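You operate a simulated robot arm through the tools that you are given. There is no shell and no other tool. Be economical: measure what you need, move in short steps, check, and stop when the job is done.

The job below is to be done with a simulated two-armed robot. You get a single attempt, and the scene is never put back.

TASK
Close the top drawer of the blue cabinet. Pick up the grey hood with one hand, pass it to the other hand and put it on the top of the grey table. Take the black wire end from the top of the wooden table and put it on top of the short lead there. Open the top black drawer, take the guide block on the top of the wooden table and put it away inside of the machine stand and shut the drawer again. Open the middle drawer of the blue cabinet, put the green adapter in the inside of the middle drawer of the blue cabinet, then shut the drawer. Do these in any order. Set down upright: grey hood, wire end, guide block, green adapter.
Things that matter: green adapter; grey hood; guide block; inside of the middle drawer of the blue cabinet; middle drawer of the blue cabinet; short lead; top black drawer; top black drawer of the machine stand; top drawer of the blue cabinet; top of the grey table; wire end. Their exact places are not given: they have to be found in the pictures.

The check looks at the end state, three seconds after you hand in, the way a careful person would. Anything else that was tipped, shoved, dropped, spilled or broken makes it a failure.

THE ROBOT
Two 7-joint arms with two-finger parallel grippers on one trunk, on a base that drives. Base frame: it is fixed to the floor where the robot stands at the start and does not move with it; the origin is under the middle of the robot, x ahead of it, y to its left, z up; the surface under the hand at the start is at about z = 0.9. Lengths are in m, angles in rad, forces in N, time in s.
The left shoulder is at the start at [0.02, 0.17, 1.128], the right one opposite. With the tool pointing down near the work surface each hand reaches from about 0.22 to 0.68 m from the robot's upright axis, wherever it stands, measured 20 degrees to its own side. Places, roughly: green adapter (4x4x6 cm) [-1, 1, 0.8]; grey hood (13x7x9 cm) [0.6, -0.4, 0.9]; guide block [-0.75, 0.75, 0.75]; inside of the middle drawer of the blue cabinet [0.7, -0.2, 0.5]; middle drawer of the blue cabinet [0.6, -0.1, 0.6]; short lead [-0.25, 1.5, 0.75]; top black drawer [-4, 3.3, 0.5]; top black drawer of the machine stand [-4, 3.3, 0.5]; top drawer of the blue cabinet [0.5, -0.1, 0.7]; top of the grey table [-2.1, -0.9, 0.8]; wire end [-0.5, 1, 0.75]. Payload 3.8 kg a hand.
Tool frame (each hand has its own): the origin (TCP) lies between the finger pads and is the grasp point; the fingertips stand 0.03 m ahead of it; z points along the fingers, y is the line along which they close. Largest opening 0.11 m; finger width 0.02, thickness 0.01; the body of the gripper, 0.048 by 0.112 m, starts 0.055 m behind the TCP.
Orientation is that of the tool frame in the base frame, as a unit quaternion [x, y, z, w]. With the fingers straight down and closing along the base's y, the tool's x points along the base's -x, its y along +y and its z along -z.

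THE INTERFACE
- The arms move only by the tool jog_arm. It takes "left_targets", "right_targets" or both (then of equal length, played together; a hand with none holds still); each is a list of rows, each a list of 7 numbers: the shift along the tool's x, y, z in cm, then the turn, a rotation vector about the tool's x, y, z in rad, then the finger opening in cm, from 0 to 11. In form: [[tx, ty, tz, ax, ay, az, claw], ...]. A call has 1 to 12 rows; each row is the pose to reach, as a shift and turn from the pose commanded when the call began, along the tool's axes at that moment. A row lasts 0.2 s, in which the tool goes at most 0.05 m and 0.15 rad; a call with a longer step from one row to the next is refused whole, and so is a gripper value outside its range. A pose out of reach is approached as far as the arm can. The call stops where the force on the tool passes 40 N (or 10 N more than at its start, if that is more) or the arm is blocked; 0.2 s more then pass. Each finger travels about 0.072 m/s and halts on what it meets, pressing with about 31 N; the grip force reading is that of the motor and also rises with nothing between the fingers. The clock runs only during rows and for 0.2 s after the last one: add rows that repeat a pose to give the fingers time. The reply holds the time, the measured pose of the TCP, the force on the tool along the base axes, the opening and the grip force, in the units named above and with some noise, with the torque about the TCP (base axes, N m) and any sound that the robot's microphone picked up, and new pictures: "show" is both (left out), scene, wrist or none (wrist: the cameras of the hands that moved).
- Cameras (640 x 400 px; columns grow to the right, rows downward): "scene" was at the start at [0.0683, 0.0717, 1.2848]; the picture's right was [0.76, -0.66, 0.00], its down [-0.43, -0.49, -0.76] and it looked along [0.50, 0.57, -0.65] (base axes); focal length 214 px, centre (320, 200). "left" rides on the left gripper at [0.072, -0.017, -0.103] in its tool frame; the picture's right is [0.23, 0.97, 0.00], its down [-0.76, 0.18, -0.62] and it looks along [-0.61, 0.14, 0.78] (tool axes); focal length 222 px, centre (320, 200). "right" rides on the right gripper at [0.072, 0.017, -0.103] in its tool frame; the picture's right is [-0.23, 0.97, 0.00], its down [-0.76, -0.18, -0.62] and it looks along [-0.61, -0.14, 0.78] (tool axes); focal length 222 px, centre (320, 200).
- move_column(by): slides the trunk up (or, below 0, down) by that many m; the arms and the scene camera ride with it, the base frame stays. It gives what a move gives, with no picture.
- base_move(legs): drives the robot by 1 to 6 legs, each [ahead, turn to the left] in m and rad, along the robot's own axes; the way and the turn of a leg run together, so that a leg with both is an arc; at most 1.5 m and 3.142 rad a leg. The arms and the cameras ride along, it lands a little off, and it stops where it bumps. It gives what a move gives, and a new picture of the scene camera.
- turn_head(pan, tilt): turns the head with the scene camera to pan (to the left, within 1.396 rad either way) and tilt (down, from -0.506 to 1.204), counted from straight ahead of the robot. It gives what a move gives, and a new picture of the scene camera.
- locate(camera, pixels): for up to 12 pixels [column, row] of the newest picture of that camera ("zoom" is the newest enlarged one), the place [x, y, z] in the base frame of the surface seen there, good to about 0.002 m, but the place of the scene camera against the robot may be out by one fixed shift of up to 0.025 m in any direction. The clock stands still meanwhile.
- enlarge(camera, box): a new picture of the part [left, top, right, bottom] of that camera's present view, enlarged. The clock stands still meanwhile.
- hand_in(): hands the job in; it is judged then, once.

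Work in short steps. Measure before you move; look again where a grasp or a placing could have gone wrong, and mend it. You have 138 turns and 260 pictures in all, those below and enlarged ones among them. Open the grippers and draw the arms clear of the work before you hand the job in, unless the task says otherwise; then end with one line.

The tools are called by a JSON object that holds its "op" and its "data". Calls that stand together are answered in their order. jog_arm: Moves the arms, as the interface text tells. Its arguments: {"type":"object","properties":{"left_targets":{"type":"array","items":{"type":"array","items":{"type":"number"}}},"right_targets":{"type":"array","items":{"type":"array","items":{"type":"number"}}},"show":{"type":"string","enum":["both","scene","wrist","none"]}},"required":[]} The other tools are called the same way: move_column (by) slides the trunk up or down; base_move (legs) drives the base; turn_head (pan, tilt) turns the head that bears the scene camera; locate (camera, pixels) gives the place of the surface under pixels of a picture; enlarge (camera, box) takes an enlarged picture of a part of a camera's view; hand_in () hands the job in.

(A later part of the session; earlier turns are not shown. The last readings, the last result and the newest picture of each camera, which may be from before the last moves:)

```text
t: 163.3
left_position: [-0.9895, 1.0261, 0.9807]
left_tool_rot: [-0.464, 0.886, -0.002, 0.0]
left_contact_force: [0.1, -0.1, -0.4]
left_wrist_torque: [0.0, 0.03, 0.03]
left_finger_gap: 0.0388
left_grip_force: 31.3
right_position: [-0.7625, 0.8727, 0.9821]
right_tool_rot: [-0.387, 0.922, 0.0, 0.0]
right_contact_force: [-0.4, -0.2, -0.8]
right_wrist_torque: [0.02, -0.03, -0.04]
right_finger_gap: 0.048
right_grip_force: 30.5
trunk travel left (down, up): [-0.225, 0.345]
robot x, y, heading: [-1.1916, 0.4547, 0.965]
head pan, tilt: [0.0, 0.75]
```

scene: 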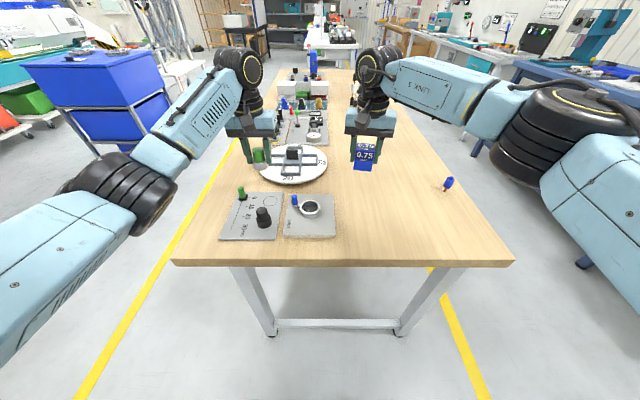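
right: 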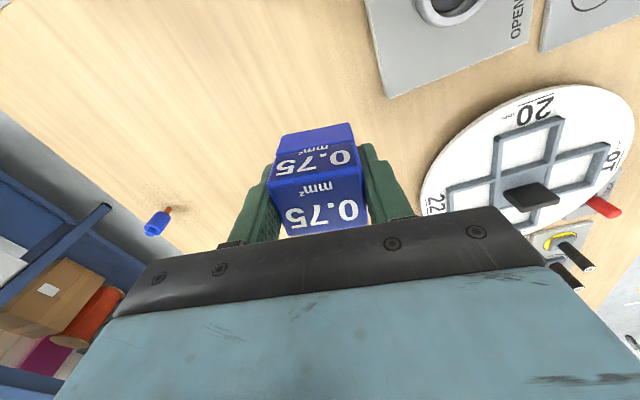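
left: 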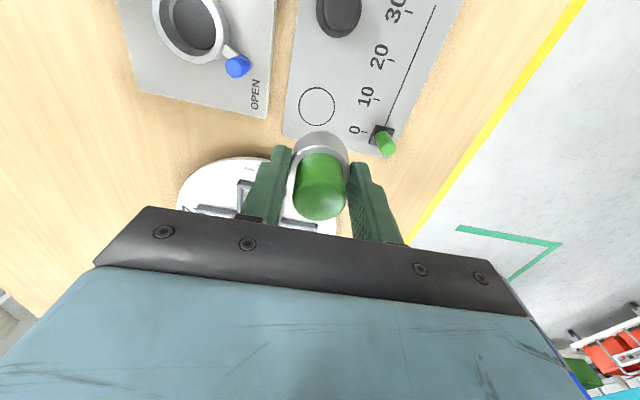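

Both objects are held. I draw both arms in and up, then drive back to the blue cabinet, ending squared up in front of it.

{"op": "jog_arm", "data": {"left_targets": [[0, 0, -4, 0, 0, 0, 1], [2, 0, -8, 0, 0, 0, 1], [5, 0, -11, 0, 0, 0, 1], [9, 0, -14, 0, 0, 0, 1], [13, 0, -15, 0, 0, 0, 1], [16, 0, -15, 0, 0, 0, 1]], "right_targets": [[0, 0, -4, 0, 0, -0.03, 1], [2, 0, -8, 0, 0, -0.06, 1], [5, -1, -11, 0, 0, -0.1, 1], [9, -2, -14, 0, 0, -0.14, 1], [13, -4, -16, 0, 0, -0.17, 1], [16, -6, -18, 0, 0, -0.17, 1]], "show": "none"}}

{"op": "base_move", "data": {"legs": [[-0.1, 0], [0, -1.561], [0.95, 0], [0, 1.571], [0.5, 0], [0, -1.571]]}}

{"op": "turn_head", "data": {"pan": 0.0, "tilt": 0.8}}

```text
refused: row 4 steps farther than a row can; nothing moved
```

```text
t: 183.4
left_position: [0.364, 0.0192, 0.9794]
left_tool_rot: [0.304, 0.953, 0.0, -0.001]
left_contact_force: [0.0, 0.1, -0.6]
left_wrist_torque: [0.02, 0.01, 0.02]
left_finger_gap: 0.0387
left_grip_force: 31.4
right_position: [0.2085, -0.2062, 0.9812]
right_tool_rot: [0.384, 0.924, 0.0, 0.0]
right_contact_force: [0.2, 0.0, -1.1]
right_wrist_torque: [-0.03, -0.03, 0.01]
right_finger_gap: 0.0479
right_grip_force: 31.2
trunk travel left (down, up): [-0.225, 0.345]
robot x, y, heading: [-0.2066, 0.2316, -0.616]
head pan, tilt: [0.0, 0.75]
```

scene: 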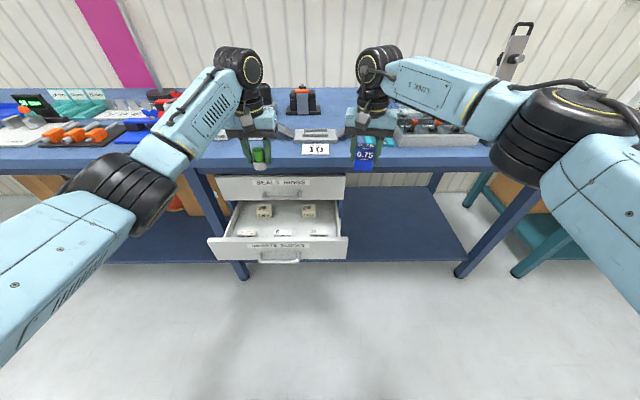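

```text
t: 184.0
left_position: [0.3642, 0.0208, 0.9801]
left_tool_rot: [0.304, 0.953, 0.001, -0.001]
left_contact_force: [0.5, 0.0, -0.4]
left_wrist_torque: [0.03, -0.03, -0.02]
left_finger_gap: 0.0387
left_grip_force: 31.3
right_position: [0.2088, -0.206, 0.9813]
right_tool_rot: [0.384, 0.924, 0.001, 0.0]
right_contact_force: [0.0, 0.3, -1.2]
right_wrist_torque: [-0.01, 0.01, 0.01]
right_finger_gap: 0.0477
right_grip_force: 30.9
trunk travel left (down, up): [-0.225, 0.345]
robot x, y, heading: [-0.2067, 0.2292, -0.617]
head pan, tilt: [0.0, 0.799]
```

scene: 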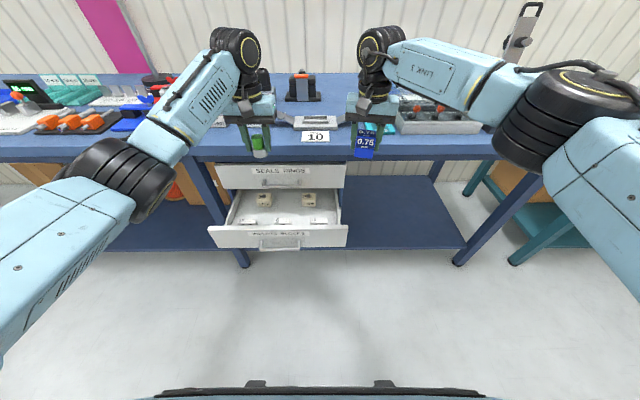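

The arm jog had been refused (row 4 slightly too long), yet the drive went well and nothing was touched. The left hand already hovers over the open drawer; I look down from its camera.

{"op": "enlarge", "data": {"camera": "left", "box": [0, 0, 640, 400]}}

{"op": "locate", "data": {"camera": "zoom", "pixels": [[320, 60], [320, 100], [320, 130], [250, 60], [400, 60], [320, 20], [320, 80]]}}

{"op": "enlarge", "data": {"camera": "scene", "box": [190, 150, 380, 269]}}

```text
1.00 times, centred on (320, 200) of left (not enlarged: the box is as wide or as high as the picture)
```

zoom: 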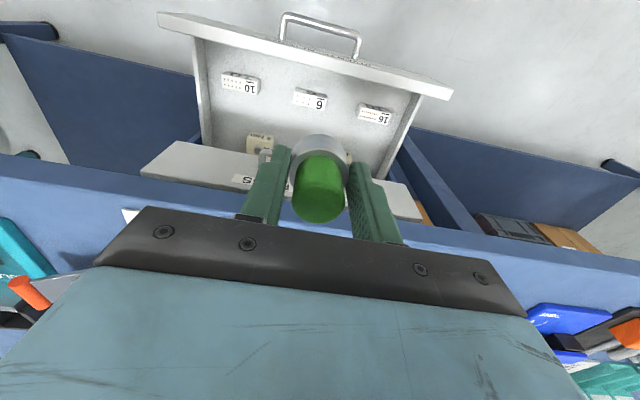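

```text
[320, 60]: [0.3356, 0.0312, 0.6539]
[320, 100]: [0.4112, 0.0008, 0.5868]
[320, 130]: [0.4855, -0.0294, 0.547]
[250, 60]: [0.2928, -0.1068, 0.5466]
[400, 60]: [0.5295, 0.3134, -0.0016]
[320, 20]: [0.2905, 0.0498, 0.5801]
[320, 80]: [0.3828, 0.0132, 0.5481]
```

```text
3.36 times, centred on (285, 210) of scene
```

zoom: 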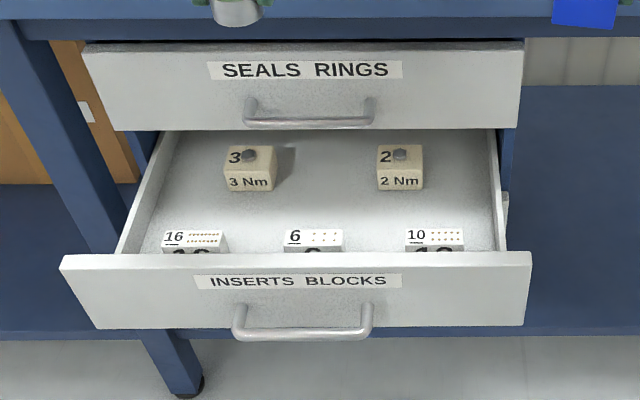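

I measure block tops and drawer walls from the wrist camera.

{"op": "locate", "data": {"camera": "left", "pixels": [[225, 75], [258, 80], [257, 92], [223, 88], [297, 90], [327, 96], [326, 107], [294, 104], [362, 104], [391, 111], [280, 100], [345, 105]]}}

{"op": "locate", "data": {"camera": "left", "pixels": [[300, 55], [300, 65], [200, 60], [412, 110], [235, 170], [280, 75], [345, 85], [410, 190], [150, 195]]}}

```text
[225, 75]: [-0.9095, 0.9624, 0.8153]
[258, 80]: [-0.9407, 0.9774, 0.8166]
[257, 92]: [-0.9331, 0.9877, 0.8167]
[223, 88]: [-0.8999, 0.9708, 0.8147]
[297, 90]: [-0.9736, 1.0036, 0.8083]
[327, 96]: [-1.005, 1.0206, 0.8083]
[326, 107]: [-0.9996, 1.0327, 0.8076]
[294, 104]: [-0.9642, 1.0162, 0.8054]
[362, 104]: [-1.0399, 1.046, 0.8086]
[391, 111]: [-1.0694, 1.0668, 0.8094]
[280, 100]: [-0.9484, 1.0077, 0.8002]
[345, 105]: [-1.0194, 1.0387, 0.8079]
```

```text
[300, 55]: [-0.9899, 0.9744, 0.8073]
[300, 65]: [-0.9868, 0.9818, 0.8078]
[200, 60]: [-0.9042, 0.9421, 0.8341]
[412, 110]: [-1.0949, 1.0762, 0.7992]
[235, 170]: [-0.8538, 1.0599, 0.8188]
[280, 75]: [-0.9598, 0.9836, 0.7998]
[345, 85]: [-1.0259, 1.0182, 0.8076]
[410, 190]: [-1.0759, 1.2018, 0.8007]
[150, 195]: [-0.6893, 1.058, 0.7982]
```

The "left" picture was an old one; I take a fresh enlarged one and measure on it.

{"op": "enlarge", "data": {"camera": "left", "box": [160, 0, 464, 190]}}

{"op": "locate", "data": {"camera": "zoom", "pixels": [[135, 158], [205, 168], [205, 192], [285, 190], [352, 200], [350, 225], [425, 222], [488, 235], [245, 205], [390, 225], [300, 115], [300, 130]]}}

{"op": "locate", "data": {"camera": "zoom", "pixels": [[240, 165], [390, 190], [100, 150], [530, 240], [60, 330], [20, 380], [10, 310], [300, 280], [180, 285]]}}

```text
2.11 times, centred on (312, 95) of left
```

zoom: 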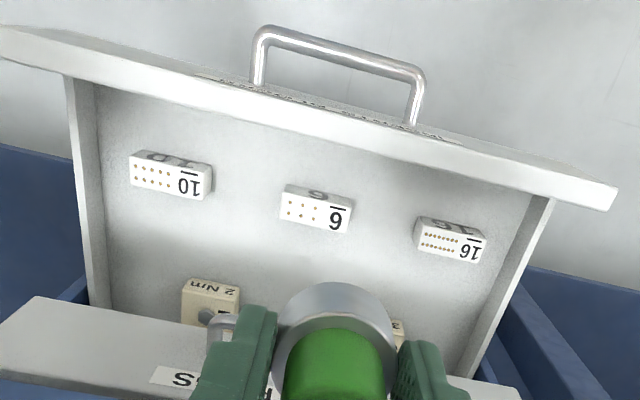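

```text
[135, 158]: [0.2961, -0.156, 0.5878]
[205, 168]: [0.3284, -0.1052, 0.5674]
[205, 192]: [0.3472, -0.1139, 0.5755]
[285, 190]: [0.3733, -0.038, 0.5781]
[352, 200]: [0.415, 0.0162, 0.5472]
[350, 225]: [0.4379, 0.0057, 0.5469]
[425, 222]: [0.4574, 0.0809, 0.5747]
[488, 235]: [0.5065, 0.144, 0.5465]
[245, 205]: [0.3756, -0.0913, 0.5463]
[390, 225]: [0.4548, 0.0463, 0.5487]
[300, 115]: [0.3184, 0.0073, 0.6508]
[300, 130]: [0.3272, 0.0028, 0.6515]
```

```text
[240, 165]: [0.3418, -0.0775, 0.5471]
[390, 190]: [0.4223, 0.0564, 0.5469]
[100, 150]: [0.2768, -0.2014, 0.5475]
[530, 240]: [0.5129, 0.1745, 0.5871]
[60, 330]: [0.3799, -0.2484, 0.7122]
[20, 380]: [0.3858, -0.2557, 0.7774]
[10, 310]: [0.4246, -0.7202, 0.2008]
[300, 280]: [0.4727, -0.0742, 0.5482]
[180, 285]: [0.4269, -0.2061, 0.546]
```

Layout: block 10 at v 0.04–0.10, block 6 at 0.18–0.24, block 16 at 0.32–0.385, all at u 0.33–0.355; face inner side u 0.27, floor z 0.547. I'll set the adapter at u 0.31, v 0.28. First I raise the right hand out of the way, then lower the trunk.

{"op": "jog_arm", "data": {"right_targets": [[1, -0.5, -3, 0, 0, 0, 1], [2, -1.5, -6, 0, 0, -0.04, 1], [3.5, -2.5, -9, 0, 0, -0.08, 1], [5, -4, -12, 0, 0, -0.12, 1], [6.5, -5, -15, 0, 0, -0.15, 1], [8, -6, -17, 0, 0, -0.15, 1]], "left_targets": [[0, 1, 0, 0, 0, 0, 1], [-0.5, 2, 0, 0, 0, 0, 1], [-1, 3, 0, 0, 0, 0, 1], [-1.5, 4, 0, 0, 0, 0, 1], [-2, 5, 0, 0, 0, 0, 1], [-2, 6, 0, 0, 0, 0, 1]], "show": "none"}}

{"op": "move_column", "data": {"by": -0.2}}

```text
t: 185.4
left_position: [0.4157, 0.0594, 0.9803]
left_tool_rot: [0.304, 0.953, 0.0, -0.001]
left_contact_force: [-0.3, 0.3, -1.7]
left_wrist_torque: [0.0, 0.02, 0.01]
left_finger_gap: 0.0385
left_grip_force: 30.9
right_position: [0.1117, -0.1911, 1.1478]
right_tool_rot: [0.313, 0.95, -0.001, 0.001]
right_contact_force: [-0.5, 0.7, -0.5]
right_wrist_torque: [-0.02, 0.01, -0.01]
right_finger_gap: 0.0477
right_grip_force: 31.3
trunk travel left (down, up): [-0.225, 0.345]
robot x, y, heading: [-0.207, 0.2333, -0.618]
head pan, tilt: [0.0, 0.799]
```

```text
t: 187.6
left_position: [0.4161, 0.0582, 0.7807]
left_tool_rot: [0.304, 0.953, 0.0, -0.001]
left_contact_force: [0.5, -1.4, 0.2]
left_wrist_torque: [-0.01, 0.01, -0.02]
left_finger_gap: 0.0387
left_grip_force: 30.5
right_position: [0.1126, -0.1917, 0.9489]
right_tool_rot: [0.313, 0.95, 0.0, 0.0]
right_contact_force: [1.2, -0.9, -1.4]
right_wrist_torque: [-0.01, 0.01, -0.01]
right_finger_gap: 0.0478
right_grip_force: 31.0
trunk travel left (down, up): [-0.025, 0.545]
robot x, y, heading: [-0.2042, 0.2323, -0.616]
head pan, tilt: [0.0, 0.799]
```

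The left hand is at u 0.312, v 0.281 as planned. I lower 15 cm and look.

{"op": "jog_arm", "data": {"left_targets": [[0, 0, 4, 0, 0, 0, 1], [0, 0, 8, 0, 0, 0, 1], [0, 0, 11, 0, 0, 0, 1], [0, 0, 13, 0, 0, 0, 1], [0, 0, 15, 0, 0, 0, 1], [0, 0, 15, 0, 0, 0, 1]]}}

```text
t: 189.0
left_position: [0.416, 0.0609, 0.6282]
left_tool_rot: [0.304, 0.953, 0.001, -0.002]
left_contact_force: [-0.1, 0.0, -1.3]
left_wrist_torque: [-0.03, -0.02, -0.01]
left_finger_gap: 0.0384
left_grip_force: 30.8
right_position: [0.1125, -0.1909, 0.9479]
right_tool_rot: [0.313, 0.95, 0.0, -0.001]
right_contact_force: [-0.2, -0.2, -0.7]
right_wrist_torque: [0.02, 0.0, 0.02]
right_finger_gap: 0.0481
right_grip_force: 31.6
trunk travel left (down, up): [-0.025, 0.545]
robot x, y, heading: [-0.2045, 0.2296, -0.614]
head pan, tilt: [0.0, 0.799]
```

scene: 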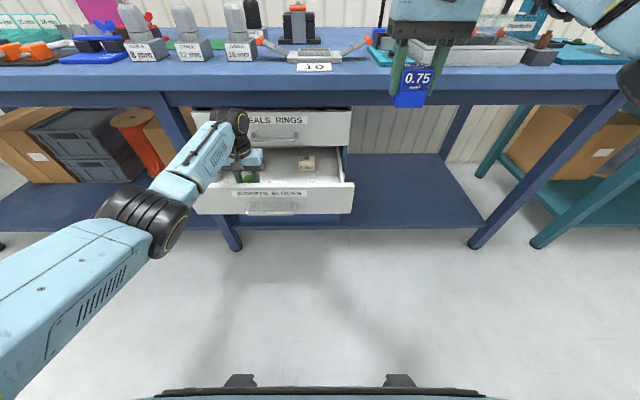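
left: 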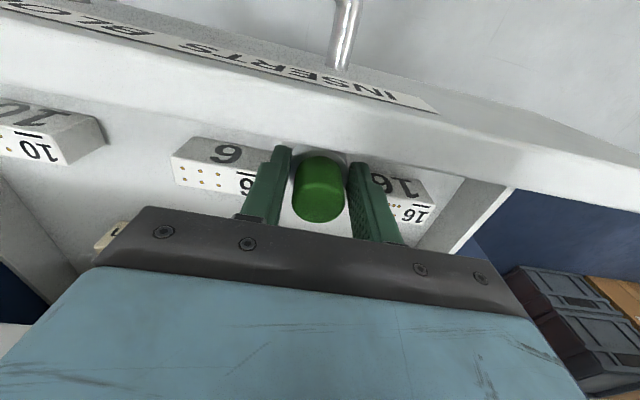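

The adapter is going down between blocks 6 and 16. I lower the last 3.7 cm gently.

{"op": "jog_arm", "data": {"left_targets": [[0, 0, 1, 0, 0, 0, 1], [0, 0, 2, 0, 0, 0, 1], [0, 0, 2.8, 0, 0, 0, 1], [0, 0, 3.3, 0, 0, 0, 1], [0, 0, 3.7, 0, 0, 0, 1], [0, 0, 3.7, 0, 0, 0, 1]], "show": "wrist"}}

```text
t: 190.4
left_position: [0.4159, 0.0579, 0.5924]
left_tool_rot: [0.305, 0.952, 0.001, -0.001]
left_contact_force: [0.3, 1.0, -0.2]
left_wrist_torque: [-0.02, 0.01, 0.01]
left_finger_gap: 0.0386
left_grip_force: 31.4
right_position: [0.1136, -0.1906, 0.9473]
right_tool_rot: [0.314, 0.95, 0.0, 0.0]
right_contact_force: [-0.6, -0.5, -1.0]
right_wrist_torque: [0.02, 0.03, 0.01]
right_finger_gap: 0.0477
right_grip_force: 31.3
trunk travel left (down, up): [-0.025, 0.545]
robot x, y, heading: [-0.2065, 0.2303, -0.622]
head pan, tilt: [0.0, 0.799]
```

left: 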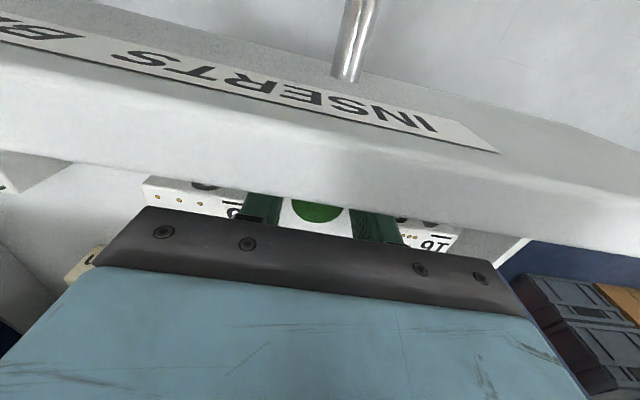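

No contact yet; I lower 0.4 cm more, open modestly and rise.

{"op": "jog_arm", "data": {"left_targets": [[0, 0, 0.2, 0, 0, 0, 1], [0, 0, 0.35, 0, 0, 0, 1], [0, 0, 0.4, 0, 0, 0, 1], [0, 0, 0.4, 0, 0, 0, 4.2], [0, 0, 0.4, 0, 0, 0, 4.8], [0, 0, 0.4, 0, 0, 0, 5.2], [0, 0, -1, 0, 0, 0, 5.2], [0, 0, -4, 0, 0, 0, 5.2], [0, 0, -8, 0, 0, 0, 5.2], [0, 0, -12, 0, 0, 0, 5.2]]}}

```text
t: 192.6
left_position: [0.4163, 0.0614, 0.7128]
left_tool_rot: [0.304, 0.953, 0.0, -0.001]
left_contact_force: [0.6, -0.1, 0.6]
left_wrist_torque: [0.0, -0.03, 0.0]
left_finger_gap: 0.052
left_grip_force: 0.0
right_position: [0.1127, -0.1923, 0.9492]
right_tool_rot: [0.313, 0.95, 0.0, 0.001]
right_contact_force: [-0.7, -0.7, -0.5]
right_wrist_torque: [0.05, 0.03, 0.0]
right_finger_gap: 0.0477
right_grip_force: 31.1
trunk travel left (down, up): [-0.025, 0.545]
robot x, y, heading: [-0.2063, 0.2302, -0.619]
head pan, tilt: [0.0, 0.799]
```

scene: 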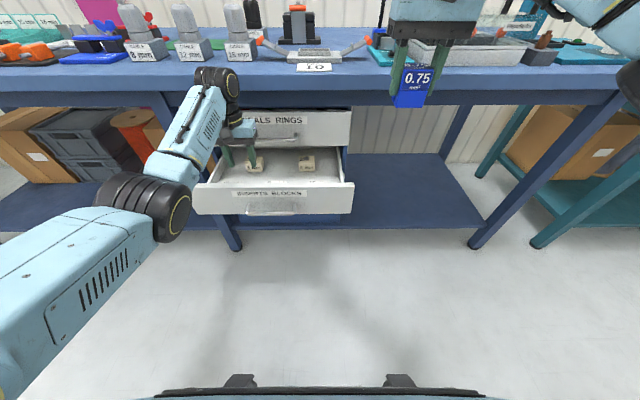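
left: 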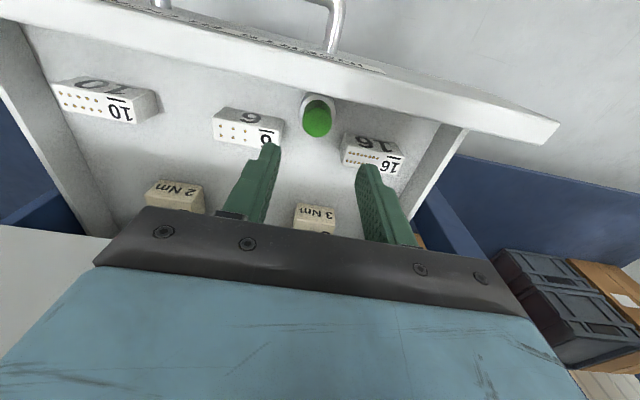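

The adapter stands upright in the drawer. I take the left hand up and back in front of the drawer, turning it to point forward for pushing.

{"op": "jog_arm", "data": {"left_targets": [[0, 0, -4, 0, 0, 0, 4], [0, 0, -8, 0, 0, 0, 3], [3, -1, -9, 0, -0.13, 0, 1], [7, -2, -9, 0, -0.27, 0, 0], [11, -3, -9, 0, -0.41, 0, 0], [15, -4, -9, 0, -0.55, 0, 0], [18, -5, -8, 0, -0.69, 0, 0], [19, -6, -6, 0, -0.83, 0, 0], [19, -7, -3, 0, -0.97, 0, 0], [19, -7, 0, 0, -1.12, 0, 0], [19, -7.3, 3, 0, -1.27, 0, 0], [19, -7.3, 6, 0, -1.42, 0, 0]]}}

```text
t: 195.2
left_position: [0.2167, 0.1089, 0.6564]
left_tool_rot: [0.231, 0.723, -0.198, 0.62]
left_contact_force: [0.9, 0.0, -0.4]
left_wrist_torque: [0.0, -0.02, -0.01]
left_finger_gap: 0.0
left_grip_force: 30.9
right_position: [0.1136, -0.1903, 0.9482]
right_tool_rot: [0.313, 0.95, 0.0, 0.0]
right_contact_force: [0.4, -0.1, -1.2]
right_wrist_torque: [0.01, -0.03, 0.0]
right_finger_gap: 0.0478
right_grip_force: 31.7
trunk travel left (down, up): [-0.025, 0.545]
robot x, y, heading: [-0.2082, 0.2283, -0.618]
head pan, tilt: [0.0, 0.799]
```

scene: 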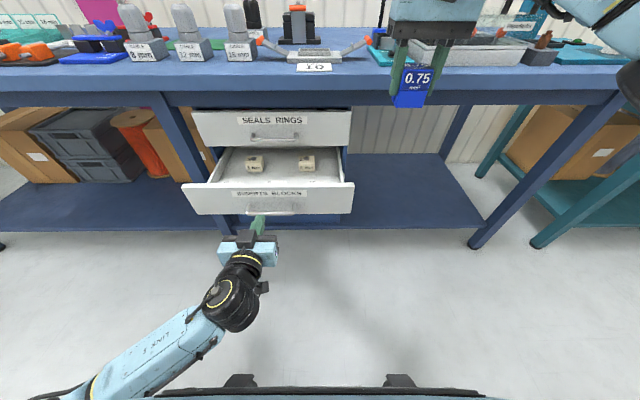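
left: 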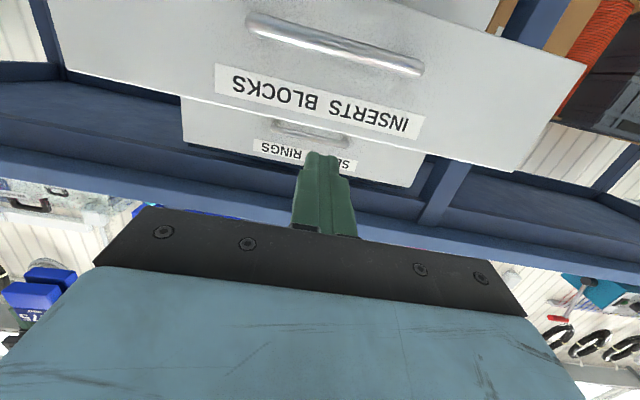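

I level the hand, lower 3 cm to z≈0.626 and begin a slow push on the face.

{"op": "jog_arm", "data": {"left_targets": [[1.5, 0, 0, 0, -0.075, 0, 0], [3, 0, 0.5, 0, -0.15, 0, 0], [2.5, 0, 4, 0, -0.15, 0, 0], [2, 0, 7.5, 0, -0.15, 0, 0], [1.7, 0, 10, 0, -0.15, 0, 0], [1.5, 0, 11.5, 0, -0.15, 0, 0], [1.3, 0, 13, 0, -0.15, 0, 0], [1.1, 0, 14.5, 0, -0.15, 0, 0], [0.9, 0, 16, 0, -0.15, 0, 0], [0.7, 0, 17.5, 0, -0.15, 0, 0], [0.5, 0, 19, 0, -0.15, 0, 0], [0.2, 0, 20.5, 0, -0.15, 0, 0]]}}

```text
t: 197.8
left_position: [0.3843, -0.0083, 0.6205]
left_tool_rot: [0.215, 0.674, -0.215, 0.673]
left_contact_force: [0.0, 0.5, -0.2]
left_wrist_torque: [-0.01, -0.03, 0.03]
left_finger_gap: 0.0
left_grip_force: 31.5
right_position: [0.1126, -0.1915, 0.9483]
right_tool_rot: [0.313, 0.95, 0.0, 0.0]
right_contact_force: [0.1, 0.2, -0.7]
right_wrist_torque: [-0.01, -0.03, -0.01]
right_finger_gap: 0.0479
right_grip_force: 30.9
trunk travel left (down, up): [-0.025, 0.545]
robot x, y, heading: [-0.2052, 0.2289, -0.616]
head pan, tilt: [0.0, 0.799]
```

scene: 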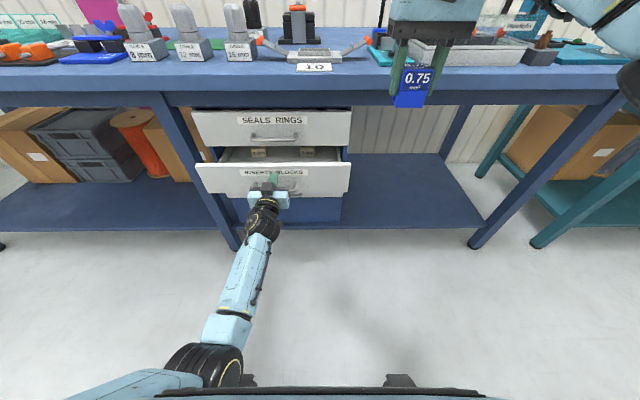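
left: 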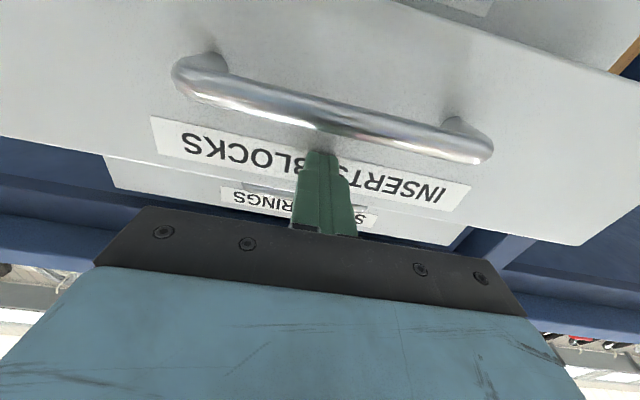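

The drawer slides well. I push the remaining ~10 cm slowly until it is home.

{"op": "jog_arm", "data": {"left_targets": [[0, 0, 1.3, 0, 0, 0, 0], [0, 0, 2.6, 0, 0, 0, 0], [0, 0, 3.9, 0, 0, 0, 0], [0, 0, 5.2, 0, 0, 0, 0], [0, 0, 6.5, 0, 0, 0, 0], [0, 0, 7.8, 0, 0, 0, 0], [0, 0, 8.8, 0, 0, 0, 0], [0, 0, 9.6, 0, 0, 0, 0], [0, 0, 10.2, 0, 0, 0, 0], [0, 0, 10.7, 0, 0, 0, 0], [0, 0, 11.2, 0, 0, 0, 0], [0, 0, 11.7, 0, 0, 0, 0]]}}

```text
t: 200.1
left_position: [0.4688, -0.0689, 0.6181]
left_tool_rot: [0.215, 0.673, -0.215, 0.674]
left_contact_force: [-15.7, 12.9, 8.2]
left_wrist_torque: [-0.09, -0.26, 0.18]
left_finger_gap: 0.0
left_grip_force: 31.3
right_position: [0.1102, -0.189, 0.949]
right_tool_rot: [0.313, 0.95, -0.001, 0.0]
right_contact_force: [0.6, 0.1, -1.9]
right_wrist_torque: [0.05, 0.0, -0.02]
right_finger_gap: 0.048
right_grip_force: 31.2
trunk travel left (down, up): [-0.025, 0.545]
robot x, y, heading: [-0.209, 0.2325, -0.617]
head pan, tilt: [0.0, 0.799]
stopped in row 11 (left hand): the force on the tool passed its limit at 47 N (the readings are from after the stop); the commanded pose is now the measured one
```

scene: 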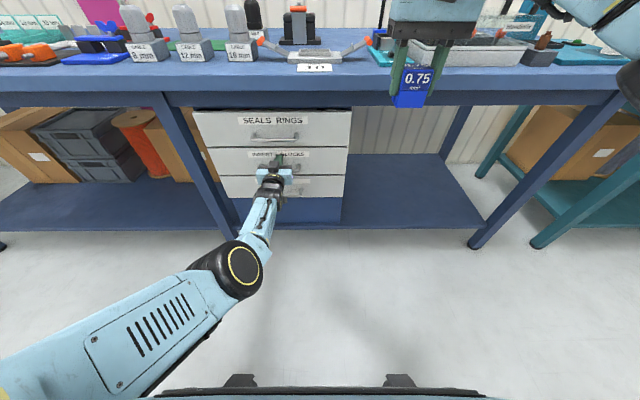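
left: 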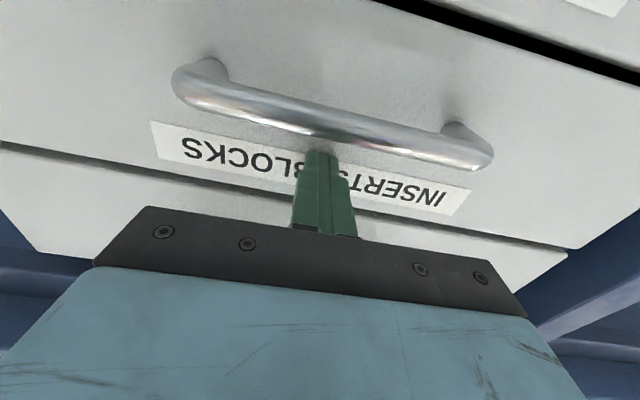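

The middle drawer is shut (tip at u 0.457, flush). I withdraw the left hand, raise the trunk and the hand for travel.

{"op": "jog_arm", "data": {"left_targets": [[0, 0, -4, 0, 0, 0, 0], [0, 0, -8, 0, 0, 0, 0], [0, 0, -12, 0, 0, 0, 0], [0, 0, -16, 0, 0, 0, 0], [0, 0, -20, 0, 0, 0, 0], [0, 0, -24, 0, 0, 0, 0]], "show": "none"}}

{"op": "move_column", "data": {"by": 0.2}}

{"op": "jog_arm", "data": {"left_targets": [[-3, 0, 0, 0, 0, 0, 0], [-6, 0, 0, 0, 0, 0, 0], [-9, 0, 0, 0, 0, 0, 2], [-12, 0, 0, 0, 0, 0, 4], [-15, 0, 0, 0, 0, 0, 6], [-18, 0, 0, 0, 0, 0, 6], [-20, 0, 0, 0, 0, 0, 6]], "show": "scene"}}

```text
t: 201.5
left_position: [0.2737, 0.0714, 0.6174]
left_tool_rot: [0.215, 0.676, -0.215, 0.672]
left_contact_force: [0.1, -0.2, 0.0]
left_wrist_torque: [-0.01, -0.04, -0.03]
left_finger_gap: 0.0
left_grip_force: 31.1
right_position: [0.1115, -0.1888, 0.9488]
right_tool_rot: [0.314, 0.95, 0.0, -0.001]
right_contact_force: [-1.0, 0.4, -1.2]
right_wrist_torque: [0.02, -0.01, 0.02]
right_finger_gap: 0.0479
right_grip_force: 30.8
trunk travel left (down, up): [-0.025, 0.545]
robot x, y, heading: [-0.2075, 0.2305, -0.617]
head pan, tilt: [0.0, 0.799]
```

```text
t: 203.6
left_position: [0.2739, 0.0698, 0.818]
left_tool_rot: [0.216, 0.675, -0.215, 0.672]
left_contact_force: [0.0, 0.2, 0.2]
left_wrist_torque: [-0.03, -0.01, -0.01]
left_finger_gap: 0.0
left_grip_force: 31.3
right_position: [0.1123, -0.1913, 1.1472]
right_tool_rot: [0.313, 0.95, -0.001, 0.0]
right_contact_force: [0.0, 0.6, -0.6]
right_wrist_torque: [-0.04, 0.0, -0.02]
right_finger_gap: 0.0478
right_grip_force: 31.3
trunk travel left (down, up): [-0.225, 0.345]
robot x, y, heading: [-0.2056, 0.2283, -0.616]
head pan, tilt: [0.0, 0.799]
```

```text
t: 205.2
left_position: [0.2756, 0.0703, 1.0186]
left_tool_rot: [0.216, 0.676, -0.214, 0.671]
left_contact_force: [-0.5, 0.0, -0.7]
left_wrist_torque: [-0.01, -0.02, 0.02]
left_finger_gap: 0.06
left_grip_force: 0.0
right_position: [0.1125, -0.1902, 1.1493]
right_tool_rot: [0.313, 0.95, 0.0, 0.0]
right_contact_force: [0.2, -0.3, -1.7]
right_wrist_torque: [0.02, 0.02, 0.0]
right_finger_gap: 0.048
right_grip_force: 30.9
trunk travel left (down, up): [-0.225, 0.345]
robot x, y, heading: [-0.2101, 0.2311, -0.613]
head pan, tilt: [0.0, 0.799]
```

scene: 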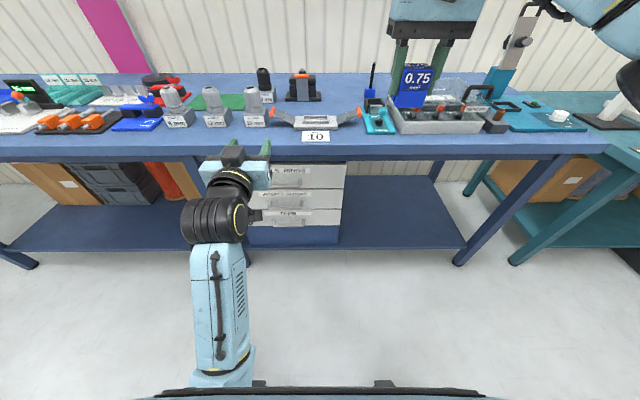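

All three drawers are closed. I drive to the gap between the tables and look toward the machine stand.

{"op": "base_move", "data": {"legs": [[0, -1.551], [0.46, 0], [0, -1.571], [0.9, 0]]}}

{"op": "turn_head", "data": {"pan": -0.3, "tilt": 0.35}}

```text
t: 220.0
left_position: [-1.6896, 0.5281, 1.0182]
left_tool_rot: [0.675, -0.217, -0.671, -0.217]
left_contact_force: [-0.3, -0.3, 0.7]
left_wrist_torque: [0.0, 0.03, 0.02]
left_finger_gap: 0.06
left_grip_force: 0.1
right_position: [-1.5251, 0.7865, 1.1482]
right_tool_rot: [0.949, -0.316, -0.001, 0.0]
right_contact_force: [0.5, 0.2, -1.5]
right_wrist_torque: [-0.01, -0.04, 0.01]
right_finger_gap: 0.0477
right_grip_force: 30.9
trunk travel left (down, up): [-0.225, 0.345]
robot x, y, heading: [-1.2063, 0.3622, 2.52]
head pan, tilt: [0.0, 0.799]
```

scene: 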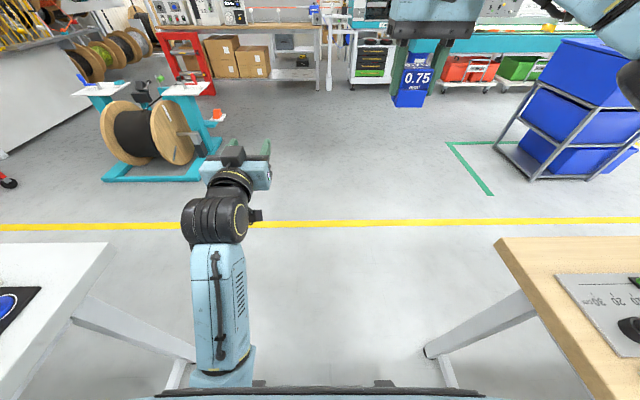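

```text
t: 220.9
left_position: [-1.6886, 0.5288, 1.0188]
left_tool_rot: [0.674, -0.219, -0.671, -0.218]
left_contact_force: [-1.0, -0.1, -0.1]
left_wrist_torque: [0.0, 0.04, 0.0]
left_finger_gap: 0.0598
left_grip_force: 0.0
right_position: [-1.5232, 0.7868, 1.1477]
right_tool_rot: [0.949, -0.316, 0.0, 0.0]
right_contact_force: [0.8, 0.8, -1.2]
right_wrist_torque: [-0.01, -0.02, 0.02]
right_finger_gap: 0.0476
right_grip_force: 30.9
trunk travel left (down, up): [-0.225, 0.345]
robot x, y, heading: [-1.2063, 0.363, 2.517]
head pan, tilt: [-0.3, 0.351]
```

scene: 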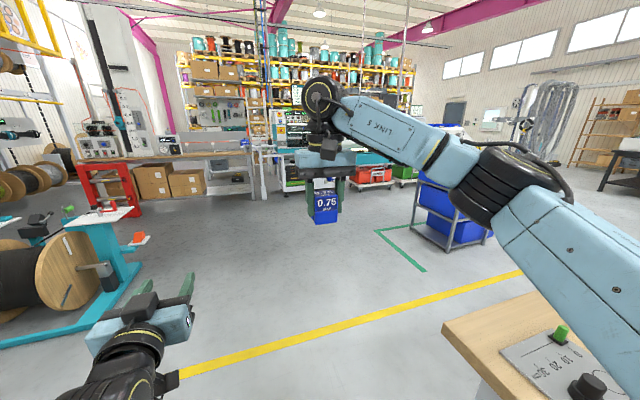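

The stand with black drawers was visible near (372,60) in the previous picture. I pan to see it clearly.

{"op": "turn_head", "data": {"pan": 0.05, "tilt": 0.45}}

{"op": "enlarge", "data": {"camera": "scene", "box": [300, 90, 460, 190]}}

```text
t: 221.7
left_position: [-1.6894, 0.5282, 1.0185]
left_tool_rot: [0.674, -0.218, -0.672, -0.218]
left_contact_force: [-0.1, 0.4, -0.2]
left_wrist_torque: [0.0, -0.03, 0.01]
left_finger_gap: 0.06
left_grip_force: 0.1
right_position: [-1.5235, 0.7871, 1.1483]
right_tool_rot: [0.949, -0.316, 0.0, 0.0]
right_contact_force: [-0.6, -0.2, -1.9]
right_wrist_torque: [0.01, -0.03, -0.02]
right_finger_gap: 0.0477
right_grip_force: 30.8
trunk travel left (down, up): [-0.225, 0.345]
robot x, y, heading: [-1.2067, 0.3628, 2.519]
head pan, tilt: [0.051, 0.45]
```

scene: 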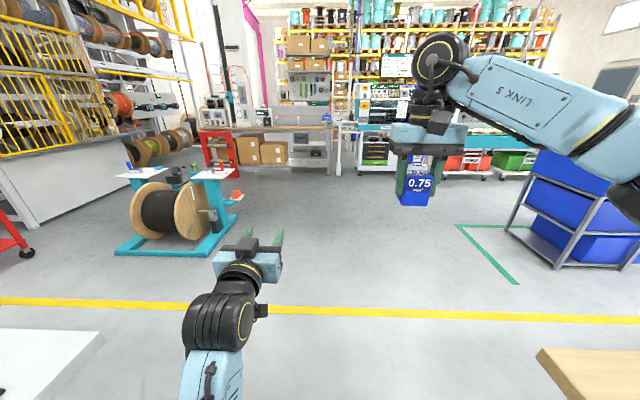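

```text
4.00 times, centred on (380, 140) of scene
```

zoom: 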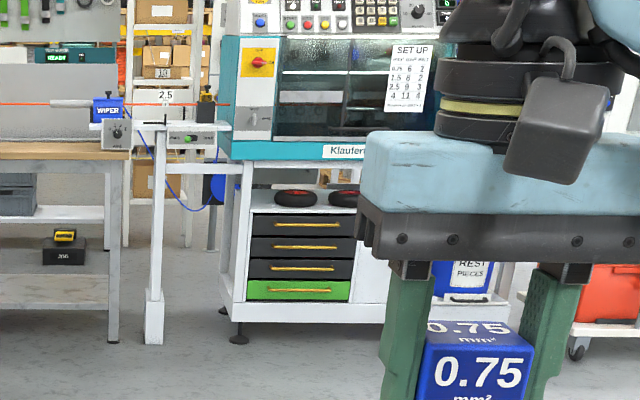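

There it is: a machine on a stand with three black drawers (yellow bar handles). I locate the top black drawer.

{"op": "locate", "data": {"camera": "zoom", "pixels": [[305, 224], [255, 224], [350, 224], [305, 248], [305, 295], [240, 330], [155, 330], [230, 180], [335, 151], [250, 300]]}}

{"op": "locate", "data": {"camera": "scene", "pixels": [[215, 250], [540, 265], [330, 230], [456, 228], [205, 190], [333, 173]]}}

```text
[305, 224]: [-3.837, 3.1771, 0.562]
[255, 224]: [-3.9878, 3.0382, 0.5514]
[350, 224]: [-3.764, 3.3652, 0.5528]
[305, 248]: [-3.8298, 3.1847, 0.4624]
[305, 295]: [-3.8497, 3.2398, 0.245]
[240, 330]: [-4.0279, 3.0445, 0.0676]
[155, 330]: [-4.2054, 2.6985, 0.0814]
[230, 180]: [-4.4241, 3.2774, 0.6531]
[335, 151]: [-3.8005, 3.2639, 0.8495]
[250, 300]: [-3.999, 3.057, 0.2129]
```

```text
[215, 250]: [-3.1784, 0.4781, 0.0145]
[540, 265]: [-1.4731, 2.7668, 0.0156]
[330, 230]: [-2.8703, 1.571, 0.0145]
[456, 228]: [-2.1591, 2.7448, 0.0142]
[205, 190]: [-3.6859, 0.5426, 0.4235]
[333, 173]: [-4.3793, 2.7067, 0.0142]
```

The top black drawer face is at u≈−5.00, handle at u −4.956, v 0.482, z≈0.55. The floor between is clear, so I drive there, ending square in front about 0.75 m off.

{"op": "base_move", "data": {"legs": [[0.5, 0.027], [0, -0.353], [1.33, 0], [1.33, 0], [0, 0.353]]}}

{"op": "turn_head", "data": {"pan": 0.0, "tilt": 0.7}}

{"op": "locate", "data": {"camera": "scene", "pixels": [[320, 200], [320, 150]]}}

```text
t: 239.3
left_position: [-3.7362, 2.8399, 1.0184]
left_tool_rot: [0.685, -0.183, -0.681, -0.182]
left_contact_force: [-0.1, -0.3, -0.3]
left_wrist_torque: [0.02, 0.0, 0.0]
left_finger_gap: 0.0599
left_grip_force: 0.1
right_position: [-3.5978, 3.1151, 1.1496]
right_tool_rot: [0.963, -0.268, 0.001, 0.0]
right_contact_force: [0.9, 0.4, -1.1]
right_wrist_torque: [0.01, -0.02, -0.02]
right_finger_gap: 0.0474
right_grip_force: 31.2
trunk travel left (down, up): [-0.225, 0.345]
robot x, y, heading: [-3.2402, 2.7266, 2.619]
head pan, tilt: [0.051, 0.45]
```

scene: 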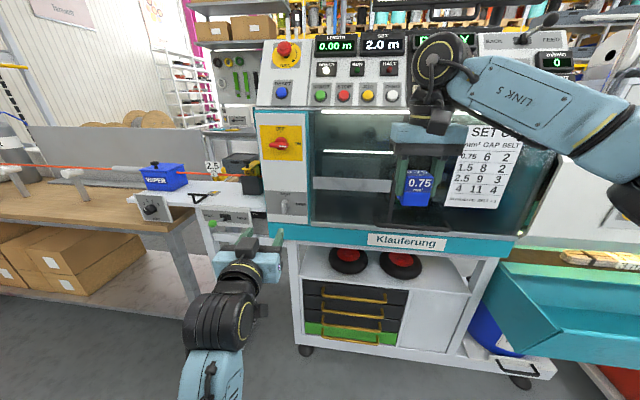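

```text
t: 240.0
left_position: [-3.7356, 2.8406, 1.019]
left_tool_rot: [0.685, -0.184, -0.681, -0.183]
left_contact_force: [0.5, 0.7, -0.2]
left_wrist_torque: [-0.02, -0.01, 0.0]
left_finger_gap: 0.0602
left_grip_force: 0.1
right_position: [-3.5977, 3.1144, 1.1479]
right_tool_rot: [0.964, -0.267, 0.0, -0.002]
right_contact_force: [0.9, -0.5, -1.8]
right_wrist_torque: [0.0, -0.03, 0.01]
right_finger_gap: 0.0478
right_grip_force: 30.8
trunk travel left (down, up): [-0.225, 0.345]
robot x, y, heading: [-3.2396, 2.7257, 2.622]
head pan, tilt: [0.0, 0.7]
```

scene: 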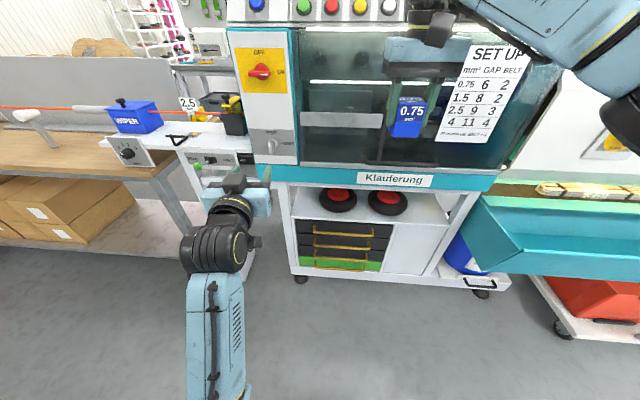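

```text
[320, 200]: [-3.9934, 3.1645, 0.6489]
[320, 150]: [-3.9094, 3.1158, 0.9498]
```

I'm rotated 0.075 rad too far left; I correct the heading and measure the drawer.

{"op": "base_move", "data": {"legs": [[0, -0.076]]}}

{"op": "enlarge", "data": {"camera": "scene", "box": [250, 160, 450, 285]}}

{"op": "locate", "data": {"camera": "zoom", "pixels": [[320, 200], [200, 200], [420, 200]]}}

```text
t: 240.9
left_position: [-3.7237, 2.877, 1.0186]
left_tool_rot: [0.677, -0.209, -0.674, -0.208]
left_contact_force: [0.2, -0.2, -0.6]
left_wrist_torque: [0.0, 0.02, 0.0]
left_finger_gap: 0.06
left_grip_force: 0.1
right_position: [-3.567, 3.1412, 1.1472]
right_tool_rot: [0.953, -0.303, 0.0, 0.0]
right_contact_force: [-0.2, 0.2, -0.9]
right_wrist_torque: [0.04, 0.0, -0.01]
right_finger_gap: 0.0478
right_grip_force: 31.0
trunk travel left (down, up): [-0.225, 0.345]
robot x, y, heading: [-3.2402, 2.7288, 2.547]
head pan, tilt: [0.0, 0.7]
```

scene: 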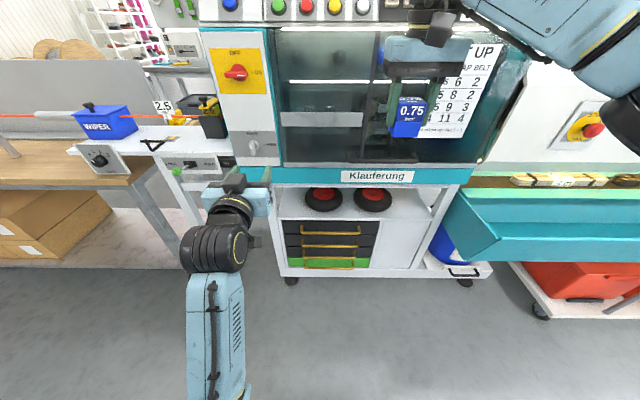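

```text
3.20 times, centred on (350, 222) of scene
```

zoom: 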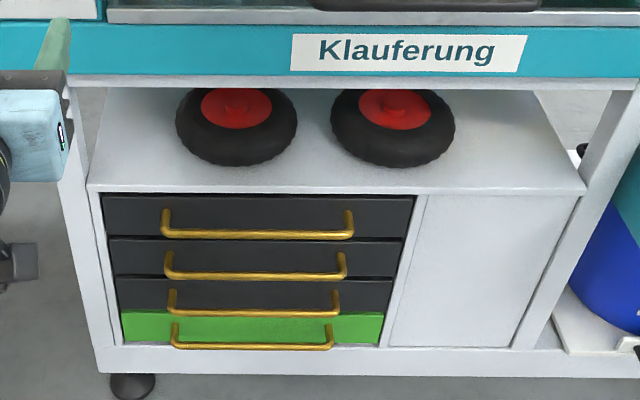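

```text
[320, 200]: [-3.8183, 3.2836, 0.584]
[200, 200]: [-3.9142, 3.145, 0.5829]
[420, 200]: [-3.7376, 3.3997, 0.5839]
```

I locate the top handle bar and nearby edges on this zoom.

{"op": "locate", "data": {"camera": "zoom", "pixels": [[260, 235], [175, 235], [345, 236], [260, 215], [260, 273], [105, 215], [412, 215], [340, 83], [340, 188], [340, 70]]}}

```text
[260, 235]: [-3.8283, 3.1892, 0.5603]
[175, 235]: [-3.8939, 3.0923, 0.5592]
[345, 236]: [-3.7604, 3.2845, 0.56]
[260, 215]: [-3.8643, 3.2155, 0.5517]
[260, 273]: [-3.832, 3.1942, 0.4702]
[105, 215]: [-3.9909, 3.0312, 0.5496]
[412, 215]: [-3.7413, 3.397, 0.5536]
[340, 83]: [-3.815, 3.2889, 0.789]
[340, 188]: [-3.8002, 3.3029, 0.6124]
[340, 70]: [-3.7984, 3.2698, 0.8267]
```

Handle bar: u≈−4.96, v 0.38–0.61, z≈0.544. I lower the trunk, then lower the left hand in front of it, rolled to close vertically.

{"op": "move_column", "data": {"by": -0.2}}

{"op": "jog_arm", "data": {"left_targets": [[2, -1.2, 0, 0, 0, 0.13, 6], [4.3, -2.5, 0, 0, 0, 0.27, 6], [6.6, -3.8, 0, 0, 0, 0.41, 6], [8.9, -5, 0, 0, 0, 0.55, 6], [11.2, -6.3, 0, 0, 0, 0.69, 6], [13.5, -7.6, 0, 0, 0, 0.83, 6], [15.8, -9, 0, 0, 0, 0.97, 6], [18.1, -10.3, 0, 0, 0, 1.1, 6], [20.4, -11.6, 0, 0, 0, 1.22, 6], [22.7, -13, 0, 0, 0, 1.34, 6], [25, -14.3, 0, 0, 0, 1.46, 6], [27.4, -15, 0, 0, 0, 1.57, 6]]}}

```text
t: 243.1
left_position: [-3.7247, 2.8782, 0.8198]
left_tool_rot: [0.678, -0.209, -0.674, -0.208]
left_contact_force: [-0.6, 0.4, 0.2]
left_wrist_torque: [-0.01, 0.02, -0.01]
left_finger_gap: 0.0602
left_grip_force: 0.1
right_position: [-3.5667, 3.1394, 0.9485]
right_tool_rot: [0.953, -0.303, 0.0, 0.0]
right_contact_force: [-0.3, 0.2, -0.4]
right_wrist_torque: [0.03, 0.0, 0.02]
right_finger_gap: 0.0478
right_grip_force: 31.1
trunk travel left (down, up): [-0.025, 0.545]
robot x, y, heading: [-3.2422, 2.7244, 2.55]
head pan, tilt: [0.0, 0.7]
```

```text
t: 245.7
left_position: [-3.638, 3.0028, 0.5443]
left_tool_rot: [-0.331, 0.626, 0.624, -0.33]
left_contact_force: [-0.8, 0.2, 0.4]
left_wrist_torque: [0.01, -0.03, 0.0]
left_finger_gap: 0.06
left_grip_force: 0.1
right_position: [-3.5667, 3.1399, 0.9468]
right_tool_rot: [0.953, -0.303, 0.0, -0.001]
right_contact_force: [0.8, 0.4, -1.0]
right_wrist_torque: [0.02, 0.01, -0.01]
right_finger_gap: 0.0477
right_grip_force: 31.0
trunk travel left (down, up): [-0.025, 0.545]
robot x, y, heading: [-3.239, 2.7283, 2.549]
head pan, tilt: [0.0, 0.7]
```

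scene: 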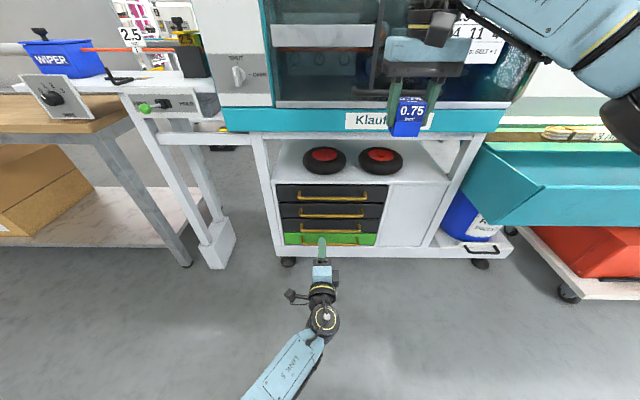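
left: 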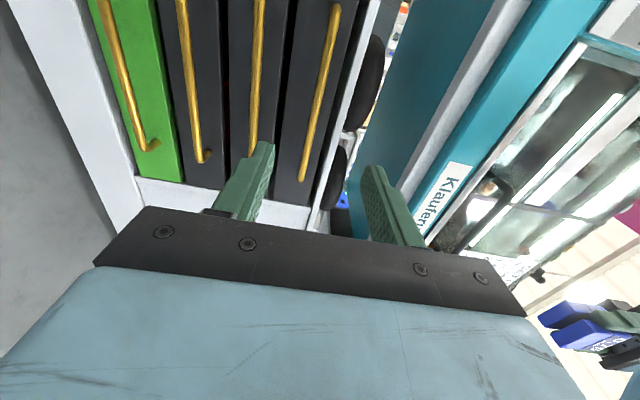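

{"op": "locate", "data": {"camera": "left", "pixels": [[320, 90], [303, 175], [336, 15], [256, 80], [300, 60]]}}

```text
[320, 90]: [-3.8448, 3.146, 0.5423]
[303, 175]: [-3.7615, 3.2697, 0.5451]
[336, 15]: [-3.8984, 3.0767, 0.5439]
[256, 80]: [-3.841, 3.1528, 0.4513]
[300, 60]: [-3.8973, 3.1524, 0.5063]
```

Bar at u≈−4.947, z 0.543, and the hand is level with it. I advance 25 cm and close.

{"op": "jog_arm", "data": {"left_targets": [[-0.5, 0, 4, 0, 0, 0, 6], [-1, 0, 8, 0, 0, 0, 6], [-1.5, 0, 12, 0, 0, 0, 6], [-2, -0.1, 16, 0, 0, 0, 6], [-2, -0.1, 20, 0, 0, 0, 6], [-2, -0.1, 22.5, 0, 0, 0, 6], [-2, -0.1, 24, 0, 0, 0, 6], [-2, -0.1, 25, 0, 0, 0, 6], [-2, -0.1, 25, 0, 0, 0, 3], [-2, -0.1, 25, 0, 0, 0, 0], [-2, -0.1, 25, 0, 0, 0, 0]], "show": "wrist"}}

```text
t: 248.1
left_position: [-3.8064, 3.0976, 0.5885]
left_tool_rot: [-0.333, 0.626, 0.621, -0.335]
left_contact_force: [-0.7, -0.8, 0.3]
left_wrist_torque: [0.01, 0.03, 0.02]
left_finger_gap: 0.0001
left_grip_force: 30.7
left hand out of reach, approached as far as the arm can: row 4, 5, 6, 7, 8, 9, 10, 11
right_position: [-3.5676, 3.1412, 0.9484]
right_tool_rot: [0.953, -0.303, 0.0, 0.0]
right_contact_force: [0.8, 0.3, 0.5]
right_wrist_torque: [-0.02, 0.02, 0.02]
right_finger_gap: 0.0477
right_grip_force: 31.1
trunk travel left (down, up): [-0.025, 0.545]
robot x, y, heading: [-3.2393, 2.7249, 2.547]
head pan, tilt: [0.0, 0.7]
```

left: 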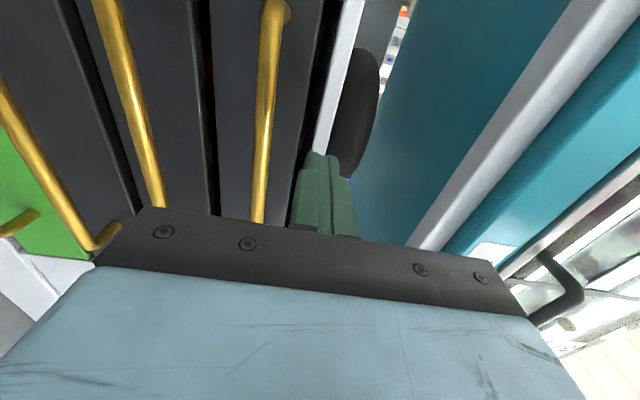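

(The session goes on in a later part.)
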